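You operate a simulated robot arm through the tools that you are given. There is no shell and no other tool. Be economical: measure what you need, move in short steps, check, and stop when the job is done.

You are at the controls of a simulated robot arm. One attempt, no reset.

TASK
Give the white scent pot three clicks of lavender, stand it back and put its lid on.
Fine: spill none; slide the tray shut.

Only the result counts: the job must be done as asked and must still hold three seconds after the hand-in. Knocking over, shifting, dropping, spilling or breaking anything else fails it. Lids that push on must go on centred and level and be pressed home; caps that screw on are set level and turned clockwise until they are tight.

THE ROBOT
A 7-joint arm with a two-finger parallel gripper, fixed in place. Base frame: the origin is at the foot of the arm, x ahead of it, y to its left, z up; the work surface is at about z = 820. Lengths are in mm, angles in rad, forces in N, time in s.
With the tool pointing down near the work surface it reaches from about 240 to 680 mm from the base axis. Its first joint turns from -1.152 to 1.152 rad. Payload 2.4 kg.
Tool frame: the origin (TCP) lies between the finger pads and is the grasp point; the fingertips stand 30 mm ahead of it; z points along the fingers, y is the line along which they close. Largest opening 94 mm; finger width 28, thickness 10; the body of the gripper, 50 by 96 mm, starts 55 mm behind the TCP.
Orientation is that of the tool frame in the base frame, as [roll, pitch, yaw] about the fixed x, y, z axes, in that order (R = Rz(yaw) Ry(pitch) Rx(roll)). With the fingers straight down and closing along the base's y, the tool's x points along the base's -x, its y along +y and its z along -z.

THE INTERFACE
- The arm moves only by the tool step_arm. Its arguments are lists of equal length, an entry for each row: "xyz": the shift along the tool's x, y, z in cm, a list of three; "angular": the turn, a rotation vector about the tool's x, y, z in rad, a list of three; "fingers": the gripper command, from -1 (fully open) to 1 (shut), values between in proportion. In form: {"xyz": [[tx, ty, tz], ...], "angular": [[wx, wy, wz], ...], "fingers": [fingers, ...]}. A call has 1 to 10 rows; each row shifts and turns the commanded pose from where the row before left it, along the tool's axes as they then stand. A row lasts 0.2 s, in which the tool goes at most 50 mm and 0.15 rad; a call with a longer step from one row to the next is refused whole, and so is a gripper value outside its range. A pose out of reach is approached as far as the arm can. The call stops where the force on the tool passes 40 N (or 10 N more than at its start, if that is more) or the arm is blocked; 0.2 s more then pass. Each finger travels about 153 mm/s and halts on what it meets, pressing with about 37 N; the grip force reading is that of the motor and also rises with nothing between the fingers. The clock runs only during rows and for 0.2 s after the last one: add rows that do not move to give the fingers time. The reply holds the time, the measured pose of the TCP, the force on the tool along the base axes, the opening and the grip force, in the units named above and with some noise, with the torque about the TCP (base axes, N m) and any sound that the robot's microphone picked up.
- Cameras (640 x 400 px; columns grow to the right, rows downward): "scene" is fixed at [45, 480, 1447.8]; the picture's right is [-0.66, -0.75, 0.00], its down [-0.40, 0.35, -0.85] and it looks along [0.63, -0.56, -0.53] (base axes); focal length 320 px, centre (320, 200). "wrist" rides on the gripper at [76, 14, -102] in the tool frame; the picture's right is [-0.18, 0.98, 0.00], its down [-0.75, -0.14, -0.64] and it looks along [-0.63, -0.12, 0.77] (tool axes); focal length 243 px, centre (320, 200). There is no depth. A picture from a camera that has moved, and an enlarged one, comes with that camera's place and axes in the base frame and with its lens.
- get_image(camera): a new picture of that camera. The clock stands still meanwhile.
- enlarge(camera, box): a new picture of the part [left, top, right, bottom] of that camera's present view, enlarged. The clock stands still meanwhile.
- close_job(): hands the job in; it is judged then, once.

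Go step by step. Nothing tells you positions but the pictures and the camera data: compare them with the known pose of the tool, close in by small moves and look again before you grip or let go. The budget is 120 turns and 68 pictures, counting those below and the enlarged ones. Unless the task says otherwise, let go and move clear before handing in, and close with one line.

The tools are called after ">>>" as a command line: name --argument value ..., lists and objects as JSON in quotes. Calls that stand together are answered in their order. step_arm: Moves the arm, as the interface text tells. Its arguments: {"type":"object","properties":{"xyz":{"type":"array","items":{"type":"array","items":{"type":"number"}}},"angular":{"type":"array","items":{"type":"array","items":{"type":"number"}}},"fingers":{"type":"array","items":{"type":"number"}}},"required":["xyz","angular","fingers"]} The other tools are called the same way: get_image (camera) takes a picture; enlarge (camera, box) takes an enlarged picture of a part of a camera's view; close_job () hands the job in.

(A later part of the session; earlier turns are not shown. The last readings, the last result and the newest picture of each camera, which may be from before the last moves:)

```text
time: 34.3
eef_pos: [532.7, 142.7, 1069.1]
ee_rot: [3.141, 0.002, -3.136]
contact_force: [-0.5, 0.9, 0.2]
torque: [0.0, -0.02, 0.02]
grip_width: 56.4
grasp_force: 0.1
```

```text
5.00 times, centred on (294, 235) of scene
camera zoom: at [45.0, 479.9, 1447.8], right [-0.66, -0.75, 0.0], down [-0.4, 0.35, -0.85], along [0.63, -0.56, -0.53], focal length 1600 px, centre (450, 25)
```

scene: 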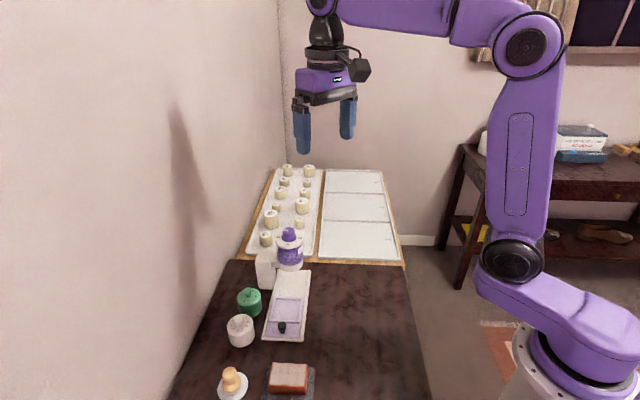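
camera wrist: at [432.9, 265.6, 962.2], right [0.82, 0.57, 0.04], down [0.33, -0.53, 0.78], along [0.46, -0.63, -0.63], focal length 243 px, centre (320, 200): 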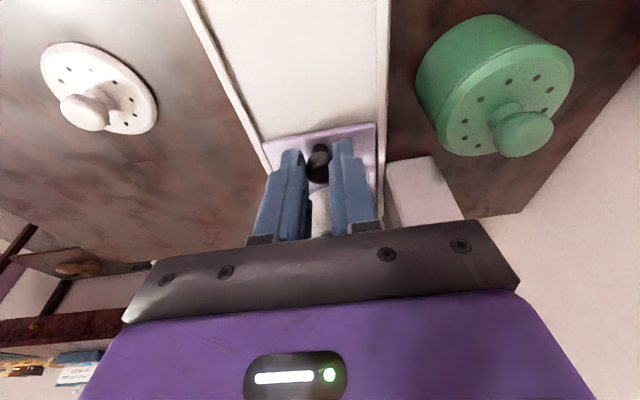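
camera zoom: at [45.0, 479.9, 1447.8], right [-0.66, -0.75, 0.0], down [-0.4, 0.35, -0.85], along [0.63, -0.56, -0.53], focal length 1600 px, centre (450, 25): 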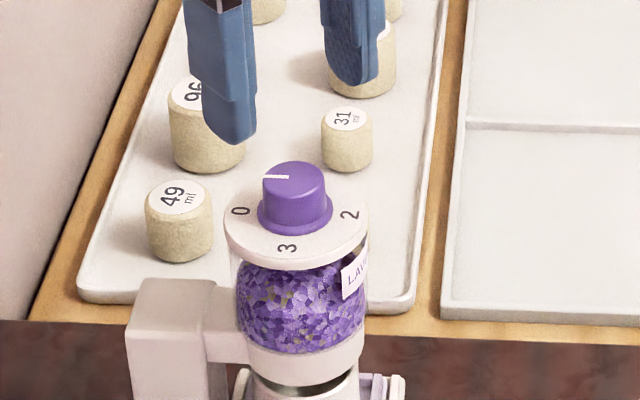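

The dial knob is triangulated at (536,141.8), with its top at z≈992.6. I'll correct and go down so the fingertips are at about 973, then grip.

>>> step_arm --xyz '[[-0.35, -0.08, 2.5], [0, 0, 2.5], [0, 0, 1.6], [0, 0, 0], [0, 0, 0], [0, 0, 0]]' --angular '[[0, 0, 0], [0, 0, 0], [0, 0, 0], [0, 0, 0], [0, 0, 0], [0, 0, 0]]' --fingers '[-0.2, -0.2, -0.2, 0.6, 0.6, 0.6]'

>>> enlarge --camera "scene" --box '[230, 195, 358, 275]'

```text
time: 35.3
eef_pos: [539.1, 141.3, 1006.0]
ee_rot: [3.14, 0.013, -3.136]
contact_force: [-2.8, -1.2, 5.1]
torque: [-0.33, 0.33, -0.02]
grip_width: 29.5
grasp_force: 9.7
stopped in row 5: the force on the tool passed its limit at 42 N (the readings are from after the stop); the commanded pose is now the measured one
```

```text
5.00 times, centred on (294, 235) of scene
camera zoom: at [44.8, 479.9, 1447.8], right [-0.66, -0.75, 0.0], down [-0.4, 0.35, -0.85], along [0.63, -0.56, -0.53], focal length 1600 px, centre (450, 25)
```

zoom: 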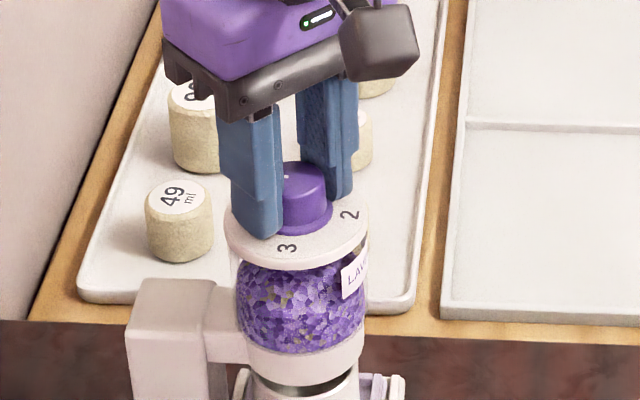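

The tips touched the dial's flange. I'll open slightly, rise 4 mm, and close again.

>>> step_arm --xyz '[[0, 0, -0.2], [0.25, 0.05, -0.4], [0, 0, 0], [0, 0, 0], [0, 0, 0]]' --angular '[[0, 0, 0], [0, 0, 0], [0, 0, 0], [0, 0, 0], [0, 0, 0]]' --fingers '[0.0, 0.0, 0.0, 1, 1]'

```text
time: 36.5
eef_pos: [535.4, 141.6, 1011.5]
ee_rot: [3.138, 0.014, -3.138]
contact_force: [-0.7, -4.7, -1.8]
torque: [-0.22, -0.12, 0.01]
grip_width: 29.2
grasp_force: 44.8
```

The knob is gripped cleanly (29.2 mm). I'll turn it clockwise (+tool z) and listen for clicks.

>>> step_arm --xyz '[[0, 0, 0], [0, 0, 0], [0, 0, 0], [0, 0, 0], [0, 0, 0], [0, 0, 0]]' --angular '[[0, 0, 0.131], [0, 0, 0.131], [0, 0, 0.131], [0, 0, 0.131], [0, 0, 0.131], [0, 0, 0.131]]' --fingers '[1, 1, 1, 1, 1, 1]'

>>> enlarge --camera "scene" --box '[246, 210, 326, 260]'

```text
time: 37.9
eef_pos: [536.7, 141.2, 1011.9]
ee_rot: [3.129, 0.006, 2.359]
contact_force: [1.8, -4.9, -5.5]
torque: [-0.98, -0.61, 0.0]
grip_width: 29.4
grasp_force: 45.2
```

```text
8.00 times, centred on (286, 235) of scene
camera zoom: at [45.1, 479.9, 1447.8], right [-0.66, -0.75, 0.0], down [-0.4, 0.35, -0.85], along [0.63, -0.56, -0.53], focal length 2560 px, centre (592, -80)
```

zoom: 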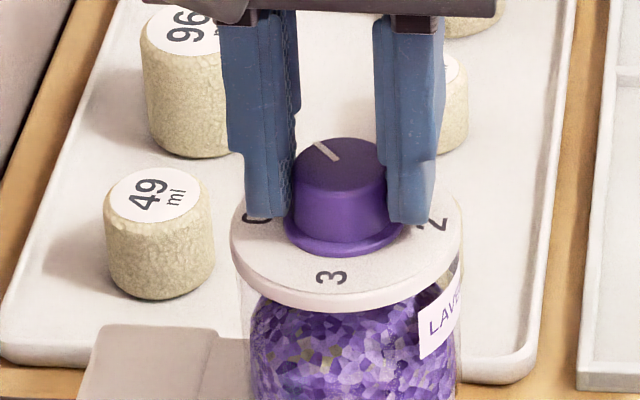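

The pointer has turned about 45° the right way, so I'll continue to the first click.

>>> step_arm --xyz '[[0, 0, 0], [0, 0, 0], [0, 0, 0], [0, 0, 0], [0, 0, 0], [0, 0, 0], [0, 0, 0]]' --angular '[[0, 0, 0.131], [0, 0, 0.131], [0, 0, 0.131], [0, 0, 0.131], [0, 0, 0.131], [0, 0, 0.131], [0, 0, 0]]' --fingers '[1, 1, 1, 1, 1, 1, 1]'

>>> enlarge --camera "scene" --box '[246, 210, 326, 260]'

```text
time: 39.5
eef_pos: [538.0, 140.0, 1012.2]
ee_rot: [3.126, -0.004, 1.571]
contact_force: [12.8, 3.6, -5.6]
torque: [-0.32, 0.15, 0.01]
grip_width: 29.0
grasp_force: 44.3
```

```text
8.00 times, centred on (286, 235) of scene
camera zoom: at [45.5, 480.1, 1447.7], right [-0.66, -0.75, 0.0], down [-0.4, 0.35, -0.85], along [0.63, -0.56, -0.53], focal length 2560 px, centre (592, -80)
```

zoom: 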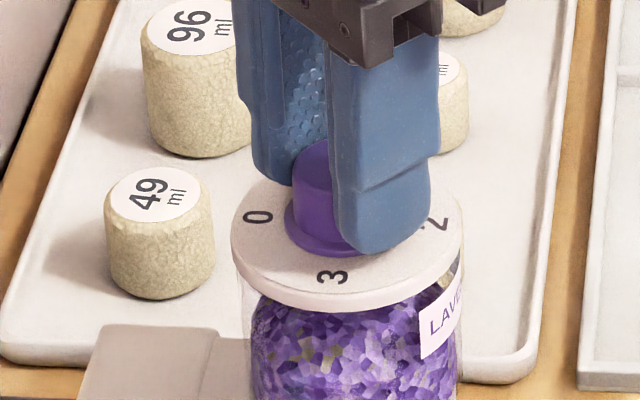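

It has turned 90° but I've heard no click yet. I'll go on in small increments.

>>> step_arm --xyz '[[0, 0, 0], [0, 0, 0], [0, 0, 0]]' --angular '[[0, 0, 0.08], [0, 0, 0.08], [0, 0, 0]]' --fingers '[1, 1, 1]'

```text
time: 40.3
eef_pos: [536.8, 141.6, 1012.2]
ee_rot: [3.127, -0.006, 1.413]
contact_force: [16.0, 2.7, -2.7]
torque: [-0.66, 0.23, 0.02]
grip_width: 29.3
grasp_force: 45.4
```

Still no click, so I'll look at the pointer with the wrist camera.

>>> enlarge --camera "wrist" --box '[224, 100, 416, 220]'

```text
3.33 times, centred on (320, 160) of wrist
camera zoom: at [561.2, 215.0, 1114.4], right [0.94, -0.34, 0.01], down [-0.27, -0.72, 0.64], along [-0.2, -0.6, -0.77], focal length 809 px, centre (320, 333)
```

zoom: 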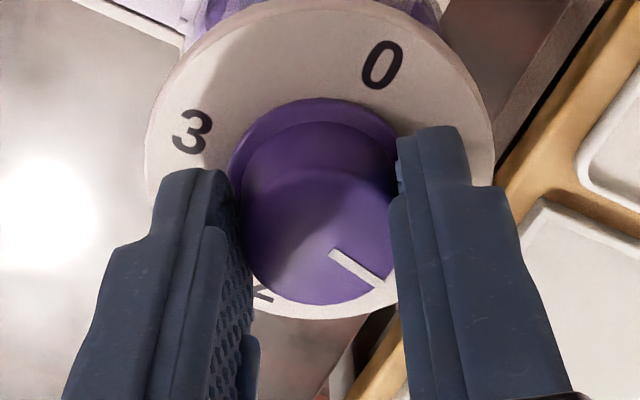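

The knob has followed the gripper to about 99°, so it isn't slipping. I'll turn a little further to find the detent.

>>> step_arm --xyz '[[0, 0, 0], [0, 0, 0], [0, 0, 0]]' --angular '[[0, 0, 0.08], [0, 0, 0.08], [0, 0, 0]]' --fingers '[1, 1, 1]'

>>> enlarge --camera "scene" --box '[246, 240, 342, 300]'

```text
time: 41.1
eef_pos: [537.7, 141.3, 1011.8]
ee_rot: [3.13, -0.009, 1.254]
contact_force: [17.7, 3.6, -3.8]
torque: [-0.32, 0.23, 0.01]
grip_width: 28.9
grasp_force: 44.8
```

```text
6.67 times, centred on (294, 270) of scene
camera zoom: at [45.6, 480.1, 1447.7], right [-0.66, -0.75, 0.0], down [-0.4, 0.35, -0.85], along [0.63, -0.56, -0.53], focal length 2134 px, centre (493, -267)
```

zoom: 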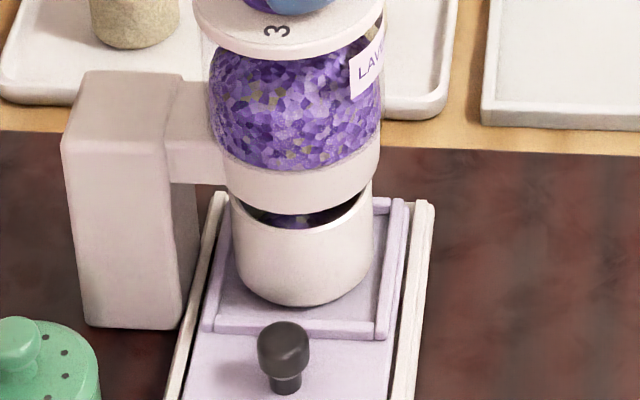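

Lavender is visible in the pot, so the first click has been given without being heard. I'm at about 108°, so I'll go on to 180° and watch whether the wrist keeps following.

>>> step_arm --xyz '[[0, 0, 0], [0, 0, 0], [0, 0, 0], [0, 0, 0], [0, 0, 0], [0, 0, 0], [0, 0, 0], [0, 0, 0], [0, 0, 0], [0, 0, 0]]' --angular '[[0, 0, 0.1257], [0, 0, 0.1257], [0, 0, 0.1257], [0, 0, 0.1257], [0, 0, 0.1257], [0, 0, 0.1257], [0, 0, 0.1257], [0, 0, 0.1257], [0, 0, 0.1257], [0, 0, 0.1257]]' --fingers '[1, 1, 1, 1, 1, 1, 1, 1, 1, 1]'

```text
time: 43.0
eef_pos: [536.7, 142.4, 1012.5]
ee_rot: [3.13, -0.005, 0.274]
contact_force: [-1.7, -3.2, 3.8]
torque: [0.61, 0.25, -0.03]
grip_width: 29.3
grasp_force: 45.0
out of reach, approached as far as the arm can: row 9
stopped in row 9: the force on the tool passed its limit at 56 N (the readings are from after the stop); the commanded pose is now the measured one
```

The wrist reached its limit with 164° turned. I'll open, rise and rotate back to regrip.

>>> step_arm --xyz '[[0, 0, 0], [0, 0, 0], [0, 0, -2.5], [0, 0, -1], [0, 0, 0], [0, 0, 0], [0, 0, 0], [0, 0, 0], [0, 0, 0], [0, 0, 0]]' --angular '[[0, 0, 0], [0, 0, 0], [0, 0, 0], [0, 0, -0.14], [0, 0, -0.14], [0, 0, -0.14], [0, 0, -0.14], [0, 0, -0.14], [0, 0, -0.14], [0, 0, -0.14]]' --fingers '[-0.2, -0.2, -0.2, -0.2, -0.2, -0.2, -0.2, -0.2, -0.2, -0.2]'

>>> enlarge --camera "scene" --box '[230, 210, 358, 290]'

```text
time: 45.2
eef_pos: [535.8, 141.7, 1046.4]
ee_rot: [3.13, 0.008, 1.259]
contact_force: [-0.6, 0.3, 0.5]
torque: [0.01, 0.01, -0.03]
grip_width: 56.6
grasp_force: 0.0
```

```text
5.00 times, centred on (294, 250) of scene
camera zoom: at [45.0, 480.0, 1447.8], right [-0.66, -0.75, 0.0], down [-0.4, 0.35, -0.85], along [0.63, -0.56, -0.53], focal length 1600 px, centre (450, -50)
```

zoom: 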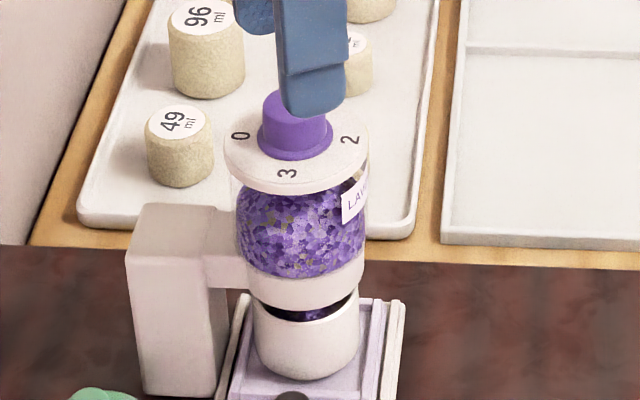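

I'll rotate back further and then view the pointer from the wrist.

>>> step_arm --xyz '[[0, 0, 0], [0, 0, 0], [0, 0, 0], [0, 0, 0], [0, 0, 0], [0, 0, 0], [0, 0, 0], [0, 0, 0], [0, 0, 0], [0, 0, 0]]' --angular '[[0, 0, -0.14], [0, 0, -0.14], [0, 0, -0.14], [0, 0, -0.14], [0, 0, -0.14], [0, 0, -0.14], [0, 0, -0.14], [0, 0, -0.14], [0, 0, -0.14], [0, 0, -0.14]]' --fingers '[-0.2, -0.2, -0.2, -0.2, -0.2, -0.2, -0.2, -0.2, -0.2, -0.2]'

>>> enlarge --camera "wrist" --box '[224, 80, 416, 200]'

```text
time: 47.4
eef_pos: [537.6, 141.5, 1048.0]
ee_rot: [-3.139, 0.014, 2.657]
contact_force: [0.4, -0.2, 0.2]
torque: [0.02, 0.02, 0.01]
grip_width: 56.6
grasp_force: 0.1
```

```text
3.33 times, centred on (320, 140) of wrist
camera zoom: at [475.4, 192.2, 1147.9], right [0.62, 0.78, 0.0], down [0.6, -0.47, 0.65], along [0.51, -0.41, -0.76], focal length 809 px, centre (320, 400)
```

zoom: 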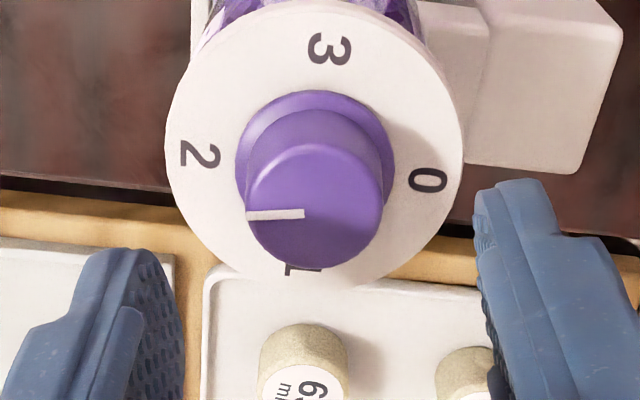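

The pointer is about 10° short of "2", so about 101° remains to "3". I'll go down, regrip and turn 1.76 rad.

>>> step_arm --xyz '[[0.09, 0, 2], [0, 0, 1.6], [0, 0, 0], [0, 0, 0], [0, 0, 0]]' --angular '[[0, 0, 0], [0, 0, 0], [0, 0, 0], [0, 0, 0], [0, 0, 0]]' --fingers '[-0.2, -0.2, 1, 1, 1]'

>>> step_arm --xyz '[[0, 0, 0], [0, 0, 0], [0, 0, 0], [0, 0, 0], [0, 0, 0], [0, 0, 0], [0, 0, 0], [0, 0, 0], [0, 0, 0], [0, 0, 0]]' --angular '[[0, 0, 0.13], [0, 0, 0.13], [0, 0, 0.13], [0, 0, 0.13], [0, 0, 0.13], [0, 0, 0.13], [0, 0, 0.13], [0, 0, 0.13], [0, 0, 0.13], [0, 0, 0.13]]' --fingers '[1, 1, 1, 1, 1, 1, 1, 1, 1, 1]'

```text
time: 48.6
eef_pos: [536.9, 140.8, 1010.5]
ee_rot: [-3.136, 0.013, 2.655]
contact_force: [-9.2, -8.0, 4.0]
torque: [0.24, -0.08, -0.03]
grip_width: 29.4
grasp_force: 44.8
```

```text
time: 50.8
eef_pos: [537.0, 142.5, 1010.6]
ee_rot: [3.13, 0.009, 1.35]
contact_force: [-2.5, -15.9, -4.3]
torque: [-1.01, 0.9, 0.01]
grip_width: 29.5
grasp_force: 45.0
```

1.3 rad is done. I'll turn 0.4 more and look at the pointer.

>>> step_arm --xyz '[[0, 0, 0], [0, 0, 0], [0, 0, 0], [0, 0, 0], [0, 0, 0]]' --angular '[[0, 0, 0.1], [0, 0, 0.1], [0, 0, 0.1], [0, 0, 0.1], [0, 0, 0]]' --fingers '[1, 1, 1, 1, 1]'

>>> enlarge --camera "wrist" --box '[224, 100, 416, 220]'

```text
time: 52.0
eef_pos: [537.4, 142.1, 1010.3]
ee_rot: [3.128, 0.0, 0.953]
contact_force: [4.1, -15.9, -13.8]
torque: [-0.43, 0.75, -0.01]
grip_width: 29.6
grasp_force: 45.7
```

```text
3.33 times, centred on (320, 160) of wrist
camera zoom: at [591.6, 197.1, 1112.1], right [0.69, -0.72, 0.01], down [-0.56, -0.53, 0.64], along [-0.45, -0.45, -0.77], focal length 809 px, centre (320, 333)
```

zoom: 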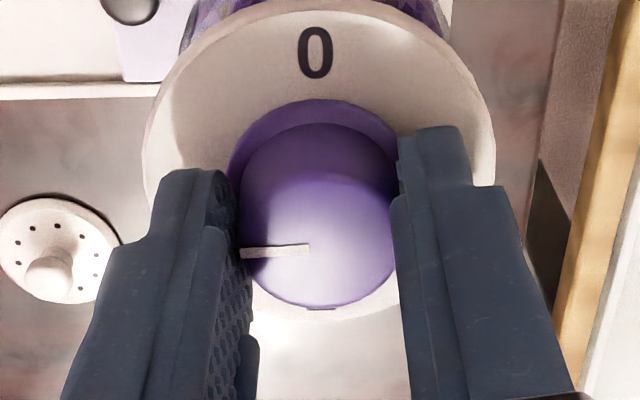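

The pointer is about 3° short of "3" (0 is straight up, 2 straight down). I'll turn 0.11 rad more.

>>> step_arm --xyz '[[0, 0, 0], [0, 0, 0], [0, 0, 0]]' --angular '[[0, 0, 0.06], [0, 0, 0.05], [0, 0, 0]]' --fingers '[1, 1, 1]'

>>> enlarge --camera "scene" --box '[246, 210, 342, 270]'

```text
time: 52.8
eef_pos: [536.5, 141.8, 1010.1]
ee_rot: [3.126, 0.002, 0.843]
contact_force: [3.5, -16.8, -14.1]
torque: [-0.15, 0.54, -0.01]
grip_width: 29.4
grasp_force: 45.2
```

```text
6.67 times, centred on (294, 240) of scene
camera zoom: at [45.3, 479.5, 1447.9], right [-0.66, -0.75, 0.0], down [-0.4, 0.35, -0.85], along [0.63, -0.56, -0.53], focal length 2134 px, centre (493, -67)
```

zoom: 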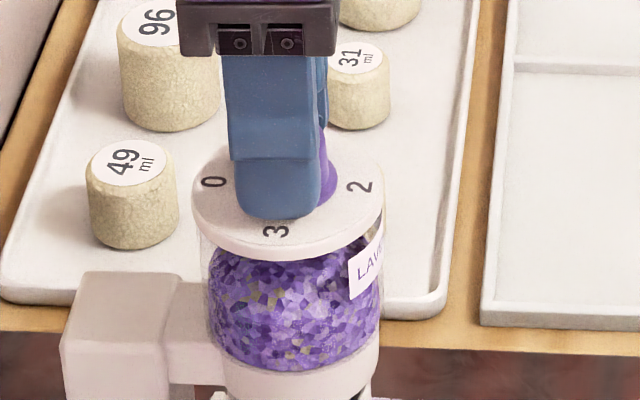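

I'll release, rise, and rotate back toward the slide orientation.

>>> step_arm --xyz '[[0, 0, 0], [0, 0, 0], [0, 0, -2.5], [0, 0, -2.5], [0, 0, 0], [0, 0, 0], [0, 0, 0], [0, 0, 0], [0, 0, 0], [0, 0, 0]]' --angular '[[0, 0, 0], [0, 0, 0], [0, 0, 0], [0, 0, 0], [0, 0, -0.14], [0, 0, -0.14], [0, 0, -0.14], [0, 0, -0.14], [0, 0, -0.14], [0, 0, -0.14]]' --fingers '[-0.2, -0.2, -0.2, -0.2, -0.2, -0.2, -0.2, -0.2, -0.2, -0.2]'

>>> enlarge --camera "scene" --box '[246, 210, 342, 270]'

```text
time: 55.0
eef_pos: [536.6, 142.9, 1060.8]
ee_rot: [3.133, 0.01, 1.686]
contact_force: [0.1, 0.5, 0.8]
torque: [-0.01, 0.01, 0.02]
grip_width: 56.3
grasp_force: 0.1
```

```text
6.67 times, centred on (294, 240) of scene
camera zoom: at [45.0, 480.0, 1447.8], right [-0.66, -0.75, 0.0], down [-0.4, 0.35, -0.85], along [0.63, -0.56, -0.53], focal length 2134 px, centre (493, -67)
```

zoom: 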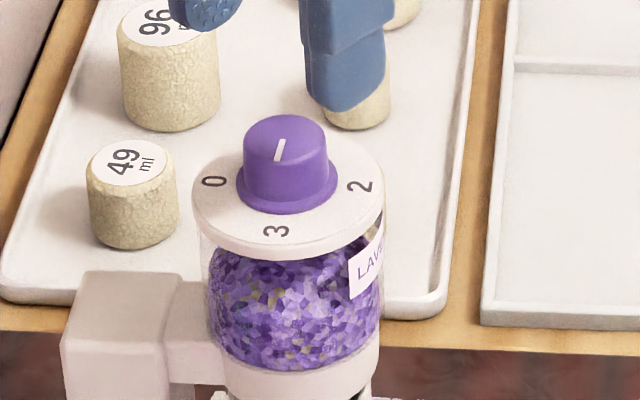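

The pointer is on "3". Now I'll go back to the tray knob: finish the rotation, back off along the slide, then tilt.

>>> step_arm --xyz '[[0, 0, 0], [0, 0, 0], [0, 0, 0], [0, 0, 0], [0, 0, 0], [4.05, 0, 0], [4.05, 0, 0], [4.05, 0, 0], [0, 0, 0], [0, 0, 0]]' --angular '[[0, 0, -0.134], [0, 0, -0.134], [0, 0, -0.134], [0, 0, -0.134], [0, 0, -0.134], [0, 0, 0], [0, 0, 0], [0, 0, 0], [0, -0.1, 0], [0, -0.1, 0]]' --fingers '[0.1, 0.1, 0.1, 0.1, 0.1, 0.1, 0.1, 0.1, 0.1, 0.1]'

```text
time: 57.2
eef_pos: [450.6, 227.8, 1058.4]
ee_rot: [-3.14, 0.215, 2.354]
contact_force: [0.4, -0.2, -0.3]
torque: [0.01, 0.02, 0.0]
grip_width: 42.3
grasp_force: 0.2
```

I'll approach along the tool axis, stopping about 28 mm short to check.

>>> step_arm --xyz '[[0, 0.06, 4], [-0.41, 0, 4], [-0.6, 0, 4], [-0.64, 0, 4], [0, 0, 0]]' --angular '[[0, 0, 0], [0, 0, 0], [0, 0, 0], [0, 0, 0], [0, 0, 0]]' --fingers '[0.1, 0.1, 0.1, 0.1, 0.1]'

>>> enlarge --camera "wrist" --box '[208, 60, 432, 200]'

```text
time: 58.4
eef_pos: [486.8, 193.6, 905.1]
ee_rot: [-3.141, 0.214, 2.354]
contact_force: [0.2, 0.1, 0.2]
torque: [-0.02, 0.0, 0.01]
grip_width: 42.3
grasp_force: 0.1
```

```text
2.86 times, centred on (320, 130) of wrist
camera zoom: at [428.8, 271.0, 988.2], right [0.82, 0.57, 0.04], down [0.32, -0.52, 0.79], along [0.47, -0.64, -0.62], focal length 693 px, centre (320, 400)
```

zoom: 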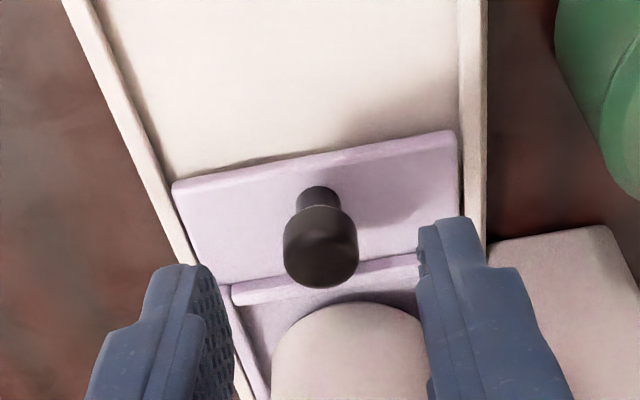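

It's aligned, so I'll go down the last 27 mm and grip.

>>> step_arm --xyz '[[0, 0.05, 1.5], [0, 0, 1.25], [0, 0, 0], [0, 0, 0], [0, 0, 0]]' --angular '[[0, 0, 0], [0, 0, 0], [0, 0, 0], [0, 0, 0], [0, 0, 0]]' --fingers '[0.1, 0.1, 1, 1, 1]'

```text
time: 59.6
eef_pos: [490.7, 189.0, 879.4]
ee_rot: [-3.139, 0.213, 2.356]
contact_force: [-10.0, -7.2, 7.1]
torque: [-0.39, -0.02, -0.17]
grip_width: 17.4
grasp_force: 44.6
```

I'm holding the knob. Now I'll pull the tray back out smoothly.

>>> step_arm --xyz '[[0.29, -0.1, -0.06], [0.49, 0, -0.104], [0.68, 0, -0.146], [0.78, 0, -0.166], [0.78, 0, -0.166], [0.78, 0, -0.166], [0.78, 0, -0.166], [0.59, 0, -0.125], [0.39, 0, -0.083], [0, 0, 0]]' --angular '[[0, 0, 0], [0, 0, 0], [0, 0, 0], [0, 0, 0], [0, 0, 0], [0, 0, 0], [0, 0, 0], [0, 0, 0], [0, 0, 0], [0, 0, 0]]' --fingers '[1, 1, 1, 1, 1, 1, 1, 1, 1, 1]'

```text
time: 61.8
eef_pos: [449.3, 229.7, 880.2]
ee_rot: [-3.137, 0.215, 2.354]
contact_force: [-14.0, -14.1, 11.0]
torque: [-0.06, 0.41, -0.29]
grip_width: 17.5
grasp_force: 45.2
```

58 mm out. I'll relax the side load and pull the remaining 34 mm or so.

>>> step_arm --xyz '[[0.29, -0.15, -0.1], [0.49, 0, -0.104], [0.59, 0, -0.125], [0.59, 0, -0.125], [0.49, 0, -0.104], [0.39, 0, -0.083], [0.29, 0, -0.06], [0.2, 0, -0.04], [0, 0, 0]]' --angular '[[0, 0, 0], [0, 0, 0], [0, 0, 0], [0, 0, 0], [0, 0, 0], [0, 0, 0], [0, 0, 0], [0, 0, 0], [0, 0, 0]]' --fingers '[1, 1, 1, 1, 1, 1, 1, 1, 1]'

>>> enlarge --camera "scene" --box '[230, 260, 358, 340]'

```text
time: 63.8
eef_pos: [425.1, 253.8, 878.2]
ee_rot: [3.141, 0.215, 2.355]
contact_force: [-10.2, -9.9, 26.2]
torque: [0.0, 0.47, -0.24]
grip_width: 17.6
grasp_force: 45.3
```

```text
5.00 times, centred on (294, 300) of scene
camera zoom: at [44.4, 479.5, 1447.9], right [-0.66, -0.75, 0.0], down [-0.39, 0.35, -0.85], along [0.63, -0.56, -0.53], focal length 1600 px, centre (450, -300)
```

zoom: 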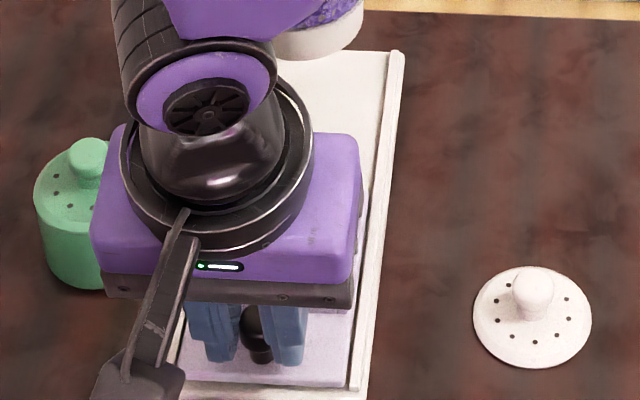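

The tray is back out. I'll release the knob, retreat upward, un-tilt and turn back to yaw π.

>>> step_arm --xyz '[[0, 0, 0], [0, 0, 0], [0.3, 0, -4], [0, 0, -4.5], [0, 0, -1], [0, 0, 0], [0, 0, 0], [0, 0, 0], [0, 0, 0], [0, 0, 0]]' --angular '[[0, 0, 0], [0, 0, 0], [0, 0, 0], [0, 0.107, 0], [0, 0.107, 0], [0, 0, -0.14], [0, 0, -0.14], [0, 0, -0.14], [0, 0, -0.14], [0, 0, -0.14]]' --fingers '[0.1, 0.1, 0.1, 0.1, 0.1, -0.5, -0.5, -0.5, -0.5, -0.5]'

>>> enlarge --camera "scene" --box '[230, 260, 326, 320]'

```text
time: 66.0
eef_pos: [408.7, 269.6, 971.1]
ee_rot: [3.141, 0.0, 3.057]
contact_force: [-0.1, 0.1, -0.6]
torque: [-0.02, 0.03, -0.01]
grip_width: 70.4
grasp_force: 0.0
```

```text
6.67 times, centred on (278, 290) of scene
camera zoom: at [45.0, 480.0, 1447.8], right [-0.66, -0.75, 0.0], down [-0.4, 0.35, -0.85], along [0.63, -0.56, -0.53], focal length 2134 px, centre (600, -400)
```

zoom: 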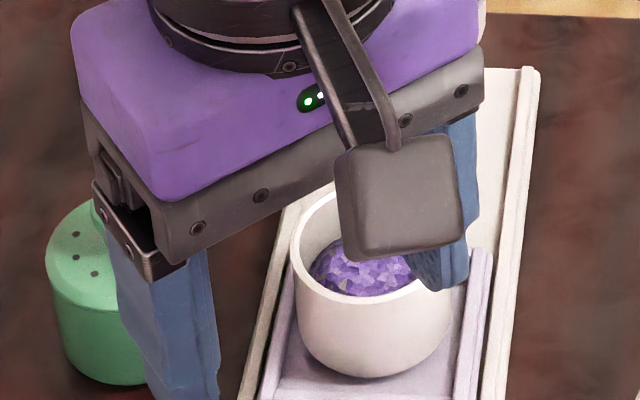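

Lavender is heaped in the pot and I see no spill. I'll move above the pot and check its position.

>>> step_arm --xyz '[[0, 0, 0], [-2.98, -3.1, 0], [-2.98, -3.1, 1], [0, 0, 1], [0, 0, 0]]' --angular '[[0, 0, -0.085], [0, 0, 0], [0, 0, 0], [0, 0, 0], [0, 0, 0]]' --fingers '[-0.5, -0.5, -0.5, -0.5, -0.5]'

>>> enlarge --camera "wrist" --box '[208, 60, 432, 200]'

```text
time: 67.2
eef_pos: [468.2, 204.8, 950.9]
ee_rot: [-3.141, 0.0, 3.141]
contact_force: [0.1, 0.0, -0.2]
torque: [-0.01, -0.01, -0.03]
grip_width: 70.2
grasp_force: 0.1
```

```text
2.86 times, centred on (320, 130) of wrist
camera zoom: at [392.7, 219.4, 1052.3], right [0.19, 0.98, 0.0], down [0.75, -0.14, 0.64], along [0.63, -0.12, -0.77], focal length 693 px, centre (320, 400)
```

zoom: 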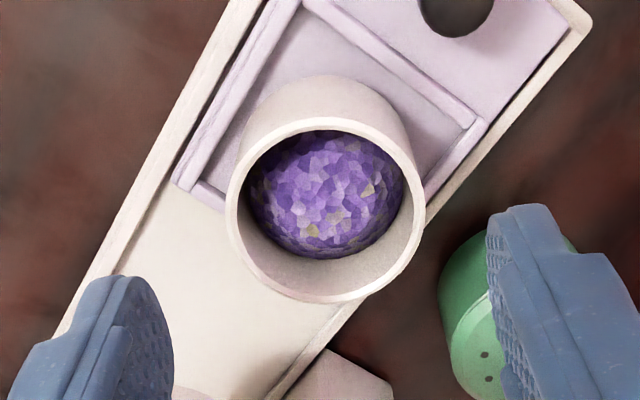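

The pot is at about (470.5,206.5). I'll adjust, go down to z≈884, grip gently and lift.

>>> step_arm --xyz '[[-0.2, 0.15, 2], [0, 0, 2.5], [0, 0, 2.2], [0, 0, 0], [0, 0, 0], [0, 0, 0], [0, 0, 0]]' --angular '[[0, 0, 0], [0, 0, 0], [0, 0, 0], [0, 0, 0], [0, 0, 0], [0, 0, 0], [0, 0, 0]]' --fingers '[-0.5, -0.5, -0.5, -0.5, 0.5, 0.5, 0.5]'

```text
time: 68.8
eef_pos: [472.0, 206.9, 883.1]
ee_rot: [3.141, -0.001, 3.139]
contact_force: [0.4, -0.3, 0.5]
torque: [0.03, 0.01, 0.01]
grip_width: 53.2
grasp_force: 36.8
```

Gripped. I'll lift gently and carry it level back above its original spot at (481,318).

>>> step_arm --xyz '[[0, 0, -1], [0, 0, -2], [0, 0, -2], [-0.2, 2.0, 0], [-0.22, 2.4, 0], [-0.22, 2.4, 0], [-0.22, 2.4, 0], [-0.2, 1.94, 0], [0, 0, 1], [0, 0, 0]]' --angular '[[0, 0, 0], [0, 0, 0], [0, 0, 0], [0, 0, 0], [0, 0, 0], [0, 0, 0], [0, 0, 0], [0, 0, 0], [0, 0, 0], [0, 0, 0]]' --fingers '[0.5, 0.5, 0.5, 0.5, 0.5, 0.5, 0.5, 0.5, 0.5, 0.5]'

>>> enlarge --camera "scene" --box '[180, 255, 324, 345]'

```text
time: 71.0
eef_pos: [482.4, 319.3, 924.3]
ee_rot: [-3.141, -0.001, 3.139]
contact_force: [0.3, 1.0, -2.2]
torque: [-0.01, 0.02, 0.02]
grip_width: 53.3
grasp_force: 37.1
```

```text
4.44 times, centred on (252, 300) of scene
camera zoom: at [45.0, 480.0, 1447.7], right [-0.66, -0.75, 0.0], down [-0.4, 0.35, -0.85], along [0.63, -0.56, -0.53], focal length 1422 px, centre (622, -244)
```

zoom: 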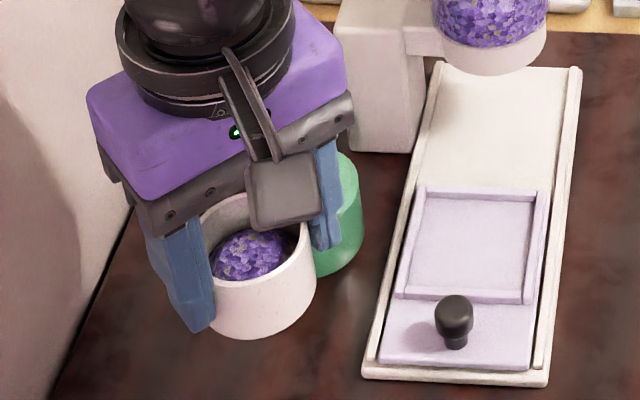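

There's no spill. I'll lower the pot to the table, slowing near contact (expected at TCP z≈870).

>>> step_arm --xyz '[[0.08, -0.08, 2.2], [0, 0, 2], [0, 0, 0.7], [0, 0, 0.2], [0, 0, 0.2], [0, 0, 0]]' --angular '[[0, 0, 0], [0, 0, 0], [0, 0, 0], [0, 0, 0], [0, 0, 0], [0, 0, 0]]' --fingers '[0.5, 0.5, 0.5, 0.5, 0.5, 0.5]'

```text
time: 72.4
eef_pos: [481.1, 319.3, 872.0]
ee_rot: [3.141, -0.001, 3.139]
contact_force: [-0.2, -0.5, -2.4]
torque: [-0.01, -0.05, -0.03]
grip_width: 53.1
grasp_force: 37.0
```

>>> step_arm --xyz '[[0, 0, 0.1], [0, 0, 0.1], [0, 0, 0.05], [0, 0, 0]]' --angular '[[0, 0, 0], [0, 0, 0], [0, 0, 0], [0, 0, 0]]' --fingers '[0.5, 0.5, 0.5, 0.5]'

```text
time: 73.4
eef_pos: [481.0, 319.5, 868.6]
ee_rot: [3.141, 0.0, 3.141]
contact_force: [-0.6, -0.7, -1.9]
torque: [-0.03, 0.03, -0.01]
grip_width: 53.2
grasp_force: 37.1
```

It's still hanging by its weight, so I'll go a little lower.

>>> step_arm --xyz '[[0, 0, 0.1], [0, 0, 0.1], [0, 0, 0]]' --angular '[[0, 0, 0], [0, 0, 0], [0, 0, 0]]' --fingers '[0.5, 0.5, 0.5]'

```text
time: 74.2
eef_pos: [481.0, 319.4, 868.2]
ee_rot: [-3.141, -0.001, 3.141]
contact_force: [-7.7, -3.9, 17.8]
torque: [-0.09, 0.17, 0.01]
grip_width: 53.3
grasp_force: 36.8
```

Contact with the table. I'll ease up slightly, release and rise straight up.

>>> step_arm --xyz '[[0, 0, -0.08], [0, 0, 0], [0, 0, 0], [0, 0, -2.5], [0, 0, -4], [0, 0, -4]]' --angular '[[0, 0, 0], [0, 0, 0], [0, 0, 0], [0, 0, 0], [0, 0, 0], [0, 0, 0]]' --fingers '[0.3, -0.45, -0.45, -0.45, -0.45, -0.45]'

>>> enlarge --camera "wrist" --box '[208, 60, 432, 200]'

>>> enlarge --camera "scene" --box '[200, 260, 360, 360]'

```text
time: 75.6
eef_pos: [479.6, 319.5, 972.3]
ee_rot: [3.141, 0.0, 3.14]
contact_force: [0.1, 0.3, 0.4]
torque: [-0.03, 0.01, -0.01]
grip_width: 68.2
grasp_force: 0.1
```

```text
2.86 times, centred on (320, 130) of wrist
camera zoom: at [402.8, 332.6, 1075.1], right [0.19, 0.98, 0.0], down [0.75, -0.14, 0.64], along [0.63, -0.12, -0.77], focal length 693 px, centre (320, 400)
```

zoom: 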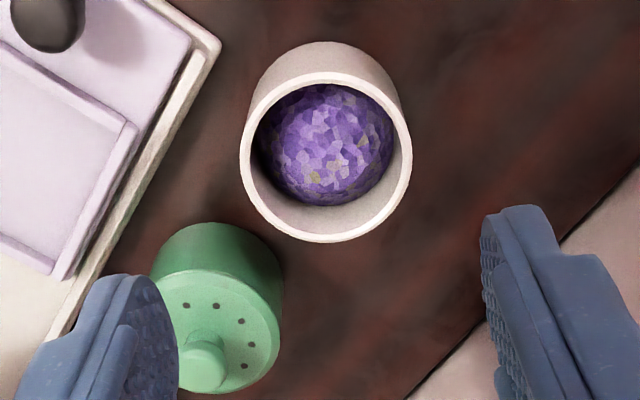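

```text
4.00 times, centred on (280, 310) of scene
camera zoom: at [45.0, 480.0, 1447.8], right [-0.66, -0.75, 0.0], down [-0.4, 0.35, -0.85], along [0.63, -0.56, -0.53], focal length 1280 px, centre (480, -240)
```

zoom: 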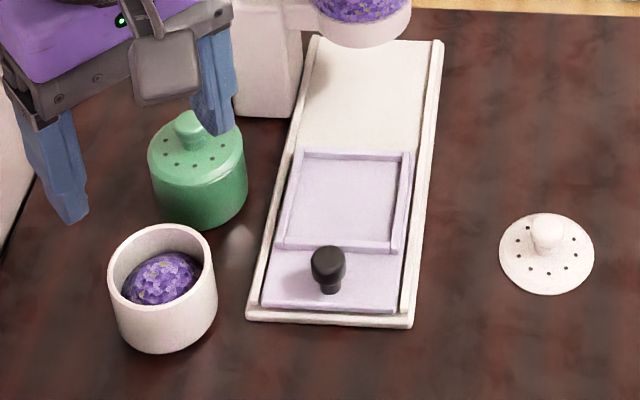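

The pot is back at about (479.7,319.6), upright and clean. I'll go to the lid at about (369,138).

>>> step_arm --xyz '[[2.2, -3.63, 0], [2.2, -3.63, 0], [2.2, -3.63, 0], [2.2, -3.63, 0], [2.2, -3.63, 0], [0, 0, 4], [0, 0, 3], [0, 0, 0]]' --angular '[[0, 0, 0], [0, 0, 0], [0, 0, 0], [0, 0, 0], [0, 0, 0], [0, 0, 0], [0, 0, 0], [0, 0, 0]]' --fingers '[0, 0, 0, 0, 0, 0, 0, 0]'

>>> enlarge --camera "wrist" --box '[208, 60, 432, 200]'

```text
time: 77.4
eef_pos: [371.1, 137.4, 905.8]
ee_rot: [3.142, 0.0, 3.139]
contact_force: [1.1, -0.3, -0.4]
torque: [0.0, 0.01, 0.01]
grip_width: 46.8
grasp_force: 0.1
```

```text
2.86 times, centred on (320, 130) of wrist
camera zoom: at [294.0, 152.6, 1006.7], right [0.19, 0.98, 0.0], down [0.75, -0.14, 0.64], along [0.63, -0.12, -0.77], focal length 693 px, centre (320, 400)
```

zoom: 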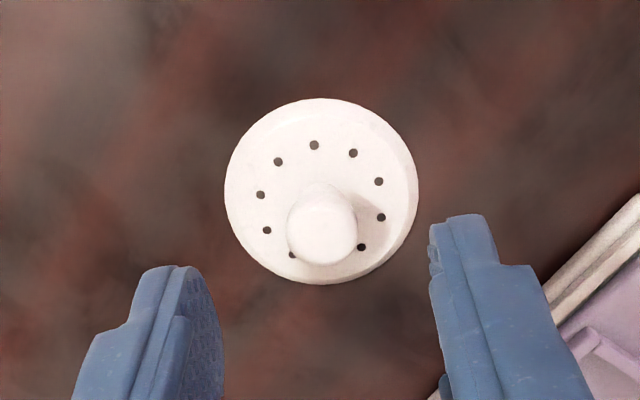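

The lid's knob is at about (370.3,139.4), so I'll go down to z≈863 and grip it.

>>> step_arm --xyz '[[0.05, 0.12, 2], [0, 0, 2.2], [0, 0, 0], [0, 0, 0], [0, 0, 0], [0, 0, 0]]' --angular '[[0, 0, 0], [0, 0, 0], [0, 0, 0], [0, 0, 0], [0, 0, 0], [0, 0, 0]]' --fingers '[0, 0, 0, 1, 1, 1]'

```text
time: 78.8
eef_pos: [369.4, 139.6, 862.5]
ee_rot: [3.141, -0.002, 3.139]
contact_force: [-1.0, 0.4, -0.1]
torque: [0.01, -0.02, -0.02]
grip_width: 16.2
grasp_force: 36.9
```

The lid is gripped. I'll lift it and carry it above the pot, a shift of (109.8,180.6).

>>> step_arm --xyz '[[0, 0, -2], [0, 0, -4], [0, 0, -3.5], [-2.196, 3.612, 0], [-2.196, 3.612, 0], [-2.196, 3.612, 0], [-2.196, 3.612, 0], [-2.196, 3.612, 0], [0, 0, 2], [0, 0, 0]]' --angular '[[0, 0, 0], [0, 0, 0], [0, 0, 0], [0, 0, 0], [0, 0, 0], [0, 0, 0], [0, 0, 0], [0, 0, 0], [0, 0, 0], [0, 0, 0]]' --fingers '[1, 1, 1, 1, 1, 1, 1, 1, 1, 1]'

>>> enlarge --camera "wrist" --box '[208, 60, 432, 200]'

>>> enlarge --camera "scene" --box '[190, 270, 302, 340]'

```text
time: 81.0
eef_pos: [483.6, 320.5, 935.7]
ee_rot: [3.141, 0.0, 3.14]
contact_force: [0.5, 0.2, -1.2]
torque: [-0.01, 0.06, 0.0]
grip_width: 16.2
grasp_force: 37.7
```

```text
2.86 times, centred on (320, 130) of wrist
camera zoom: at [406.4, 334.2, 1037.8], right [0.19, 0.98, 0.0], down [0.75, -0.14, 0.64], along [0.63, -0.12, -0.77], focal length 693 px, centre (320, 400)
```

zoom: 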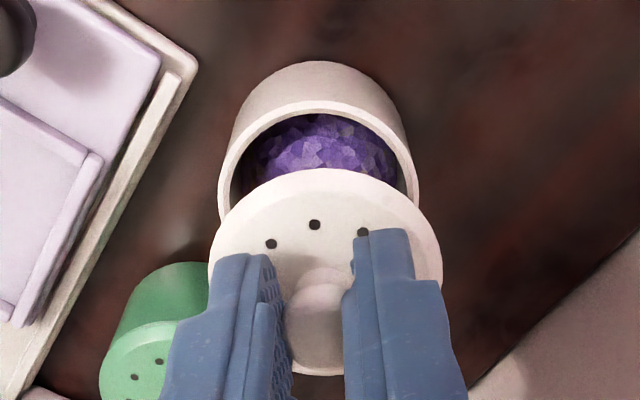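

```text
5.71 times, centred on (246, 305) of scene
camera zoom: at [45.0, 480.0, 1447.7], right [-0.66, -0.75, 0.0], down [-0.4, 0.35, -0.85], along [0.63, -0.56, -0.53], focal length 1829 px, centre (743, -400)
```

zoom: 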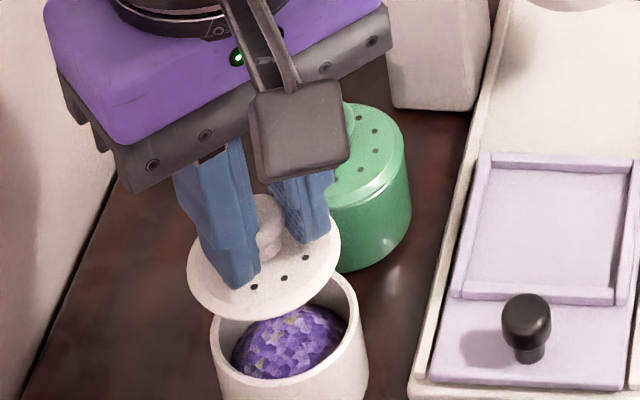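

The lid is about (+2.5,+1.5) off the pot's axis. I'll correct, go down to just above the rim and recheck.

>>> step_arm --xyz '[[0.25, -0.15, 0.8], [0, 0, 0.8], [0, 0, 0]]' --angular '[[0, 0, 0], [0, 0, 0], [0, 0, 0]]' --fingers '[1, 1, 1]'

>>> enlarge --camera "wrist" --box '[240, 80, 400, 180]'

>>> enlarge --camera "scene" --box '[206, 285, 286, 335]'

```text
time: 81.8
eef_pos: [479.3, 315.9, 920.5]
ee_rot: [3.141, 0.001, 3.139]
contact_force: [0.4, 0.0, 0.0]
torque: [-0.02, -0.02, 0.0]
grip_width: 16.2
grasp_force: 37.2
```

```text
4.00 times, centred on (320, 130) of wrist
camera zoom: at [402.8, 331.2, 1021.4], right [0.19, 0.98, 0.0], down [0.75, -0.14, 0.64], along [0.63, -0.12, -0.77], focal length 970 px, centre (320, 480)
```

zoom: 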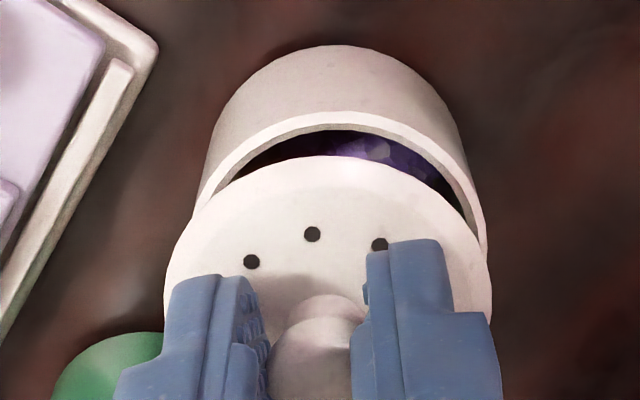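

```text
8.00 times, centred on (246, 310) of scene
camera zoom: at [45.0, 480.0, 1447.7], right [-0.66, -0.75, 0.0], down [-0.4, 0.35, -0.85], along [0.63, -0.56, -0.53], focal length 2560 px, centre (912, -680)
```

zoom: 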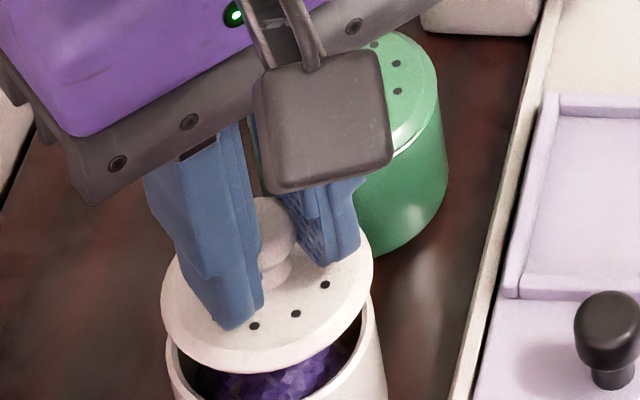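

Relative measurements put the lid within about 1 mm of centre. I'll nudge (+0.5,+1) mm and lower until first contact.

>>> step_arm --xyz '[[-0.05, 0.1, 0.5], [0, 0, 0.3], [0, 0, 0.2], [0, 0, 0.2], [0, 0, 0]]' --angular '[[0, 0, 0], [0, 0, 0], [0, 0, 0], [0, 0, 0], [0, 0, 0]]' --fingers '[1, 1, 1, 1, 1]'

```text
time: 83.0
eef_pos: [479.6, 319.1, 908.0]
ee_rot: [3.142, 0.001, 3.14]
contact_force: [0.4, 0.0, -0.2]
torque: [0.01, -0.01, 0.03]
grip_width: 16.2
grasp_force: 37.3
```

No contact yet at 908, so I'll continue in small steps.

>>> step_arm --xyz '[[0, 0, 0.15], [0, 0, 0.15], [0, 0, 0]]' --angular '[[0, 0, 0], [0, 0, 0], [0, 0, 0]]' --fingers '[1, 1, 1]'

>>> enlarge --camera "scene" --box '[206, 290, 286, 340]'

```text
time: 83.8
eef_pos: [479.4, 319.9, 905.8]
ee_rot: [-3.141, -0.001, -3.141]
contact_force: [0.1, 0.3, -0.5]
torque: [0.02, 0.0, 0.0]
grip_width: 16.3
grasp_force: 36.5
```

```text
8.00 times, centred on (246, 315) of scene
camera zoom: at [45.0, 480.0, 1447.7], right [-0.66, -0.75, 0.0], down [-0.4, 0.35, -0.85], along [0.63, -0.56, -0.53], focal length 2560 px, centre (912, -720)
```

zoom: 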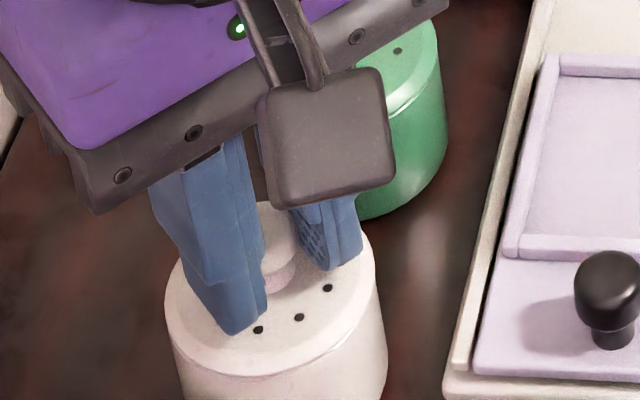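

The lid looks centred over the rim. I'll press down and listen for the snap.

>>> step_arm --xyz '[[0, 0, 0.1], [0, 0, 0.1], [0, 0, 0.1], [0, 0, 0.1], [0, 0, 0.1], [0, 0, 0]]' --angular '[[0, 0, 0], [0, 0, 0], [0, 0, 0], [0, 0, 0], [0, 0, 0], [0, 0, 0]]' --fingers '[1, 1, 1, 1, 1, 1]'

```text
time: 84.9
eef_pos: [480.3, 319.0, 902.9]
ee_rot: [3.139, 0.003, 3.14]
contact_force: [-1.6, -1.4, 3.6]
torque: [0.08, 0.08, -0.02]
grip_width: 16.4
grasp_force: 36.7
heard: snap
stopped in row 5: the force on the tool passed its limit at 42 N (the readings are from after the stop); the commanded pose is now the measured one
```

It snapped home. I'll open and rise straight up, then check.

>>> step_arm --xyz '[[0, 0, 0], [0, 0, 0], [0, 0, 0], [0, 0, -3], [0, 0, -4]]' --angular '[[0, 0, 0], [0, 0, 0], [0, 0, 0], [0, 0, 0], [0, 0, 0]]' --fingers '[0, 0, 0, 0, 0]'

>>> enlarge --camera "scene" --box '[206, 290, 286, 340]'

```text
time: 86.1
eef_pos: [478.3, 318.9, 972.8]
ee_rot: [3.139, 0.001, 3.14]
contact_force: [0.6, 0.6, 0.3]
torque: [0.07, 0.01, 0.0]
grip_width: 46.7
grasp_force: 0.0
```

```text
8.00 times, centred on (246, 315) of scene
camera zoom: at [45.0, 480.0, 1447.8], right [-0.66, -0.75, 0.0], down [-0.4, 0.35, -0.85], along [0.63, -0.56, -0.53], focal length 2560 px, centre (912, -720)
```

zoom: 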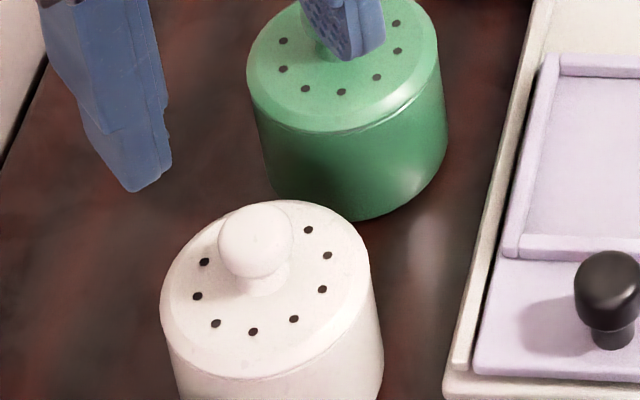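

The lid is level and seated. Last, the empty tray: I'll go back to the tray knob with the same approach as before.

>>> step_arm --xyz '[[3.4, -2.55, 0], [3.4, -2.55, 0], [0, 0, 0], [0, 0, 0], [0, 0, 0], [0, 0, 0], [0, 0, 0], [0, 0, 0], [0, 0, 0], [0, 0, 0]]' --angular '[[0, 0, 0], [0, 0, 0], [0, 0, 0.131], [0, 0, 0.131], [0, 0, 0.131], [0, 0, 0.131], [0, 0, 0.131], [0, 0, 0.131], [0, -0.1, 0], [0, -0.1, 0]]' --fingers '[0.05, 0.05, 0.05, 0.05, 0.05, 0.05, 0.05, 0.05, 0.05, 0.05]'

```text
time: 88.3
eef_pos: [411.7, 269.4, 972.5]
ee_rot: [3.136, 0.201, 2.352]
contact_force: [0.7, -0.2, 0.3]
torque: [-0.02, 0.0, -0.01]
grip_width: 44.7
grasp_force: 0.0
```

I'll go down around the knob and close on it.

>>> step_arm --xyz '[[0, -0.15, 4], [0, 0, 4], [-0.1, 0, 1.6], [0, 0, 0], [0, 0, 0], [0, 0, 0], [0, 0, 0]]' --angular '[[0, 0, 0], [0, 0, 0], [0, 0, 0], [0, 0, 0], [0, 0, 0], [0, 0, 0], [0, 0, 0]]' --fingers '[0.05, 0.05, 0.05, 0.05, 1, 1, 1]'

```text
time: 89.9
eef_pos: [423.5, 254.3, 878.7]
ee_rot: [3.137, 0.201, 2.352]
contact_force: [8.6, 5.4, -13.5]
torque: [0.26, -0.06, 0.03]
grip_width: 17.1
grasp_force: 44.3
```

The knob is gripped. I'll slide the tray toward shut.

>>> step_arm --xyz '[[-0.49, 0.1, 0.15], [-0.78, 0, 0.16], [-0.98, 0, 0.2], [-0.98, 0, 0.2], [-0.98, 0, 0.2], [-0.98, 0, 0.2], [-0.98, 0, 0.2], [-0.98, 0, 0.2], [-0.78, 0, 0.16], [0, 0, 0]]' --angular '[[0, 0, 0], [0, 0, 0], [0, 0, 0], [0, 0, 0], [0, 0, 0], [0, 0, 0], [0, 0, 0], [0, 0, 0], [0, 0, 0], [0, 0, 0]]' --fingers '[1, 1, 1, 1, 1, 1, 1, 1, 1, 1]'

>>> step_arm --xyz '[[-0.39, 0, 0.08], [-0.39, 0, 0.08], [-0.29, 0, 0.06], [-0.2, 0, 0.04], [-0.2, 0, 0.04], [-0.1, 0, 0.02], [-0.1, 0, 0.02], [0, 0, 0]]' --angular '[[0, 0, 0], [0, 0, 0], [0, 0, 0], [0, 0, 0], [0, 0, 0], [0, 0, 0], [0, 0, 0], [0, 0, 0]]' --fingers '[1, 1, 1, 1, 1, 1, 1, 1]'

```text
time: 91.9
eef_pos: [480.8, 197.8, 878.9]
ee_rot: [3.137, 0.202, 2.35]
contact_force: [-1.6, -3.2, 7.0]
torque: [0.1, 0.36, -0.02]
grip_width: 17.4
grasp_force: 44.5
stopped in row 9: the force on the tool passed its limit at 41 N (the readings are from after the stop); the commanded pose is now the measured one
```

```text
time: 93.7
eef_pos: [489.8, 188.3, 879.0]
ee_rot: [3.139, 0.199, 2.356]
contact_force: [-25.8, 7.7, 19.7]
torque: [-0.57, -0.99, -0.42]
grip_width: 17.4
grasp_force: 45.4
```

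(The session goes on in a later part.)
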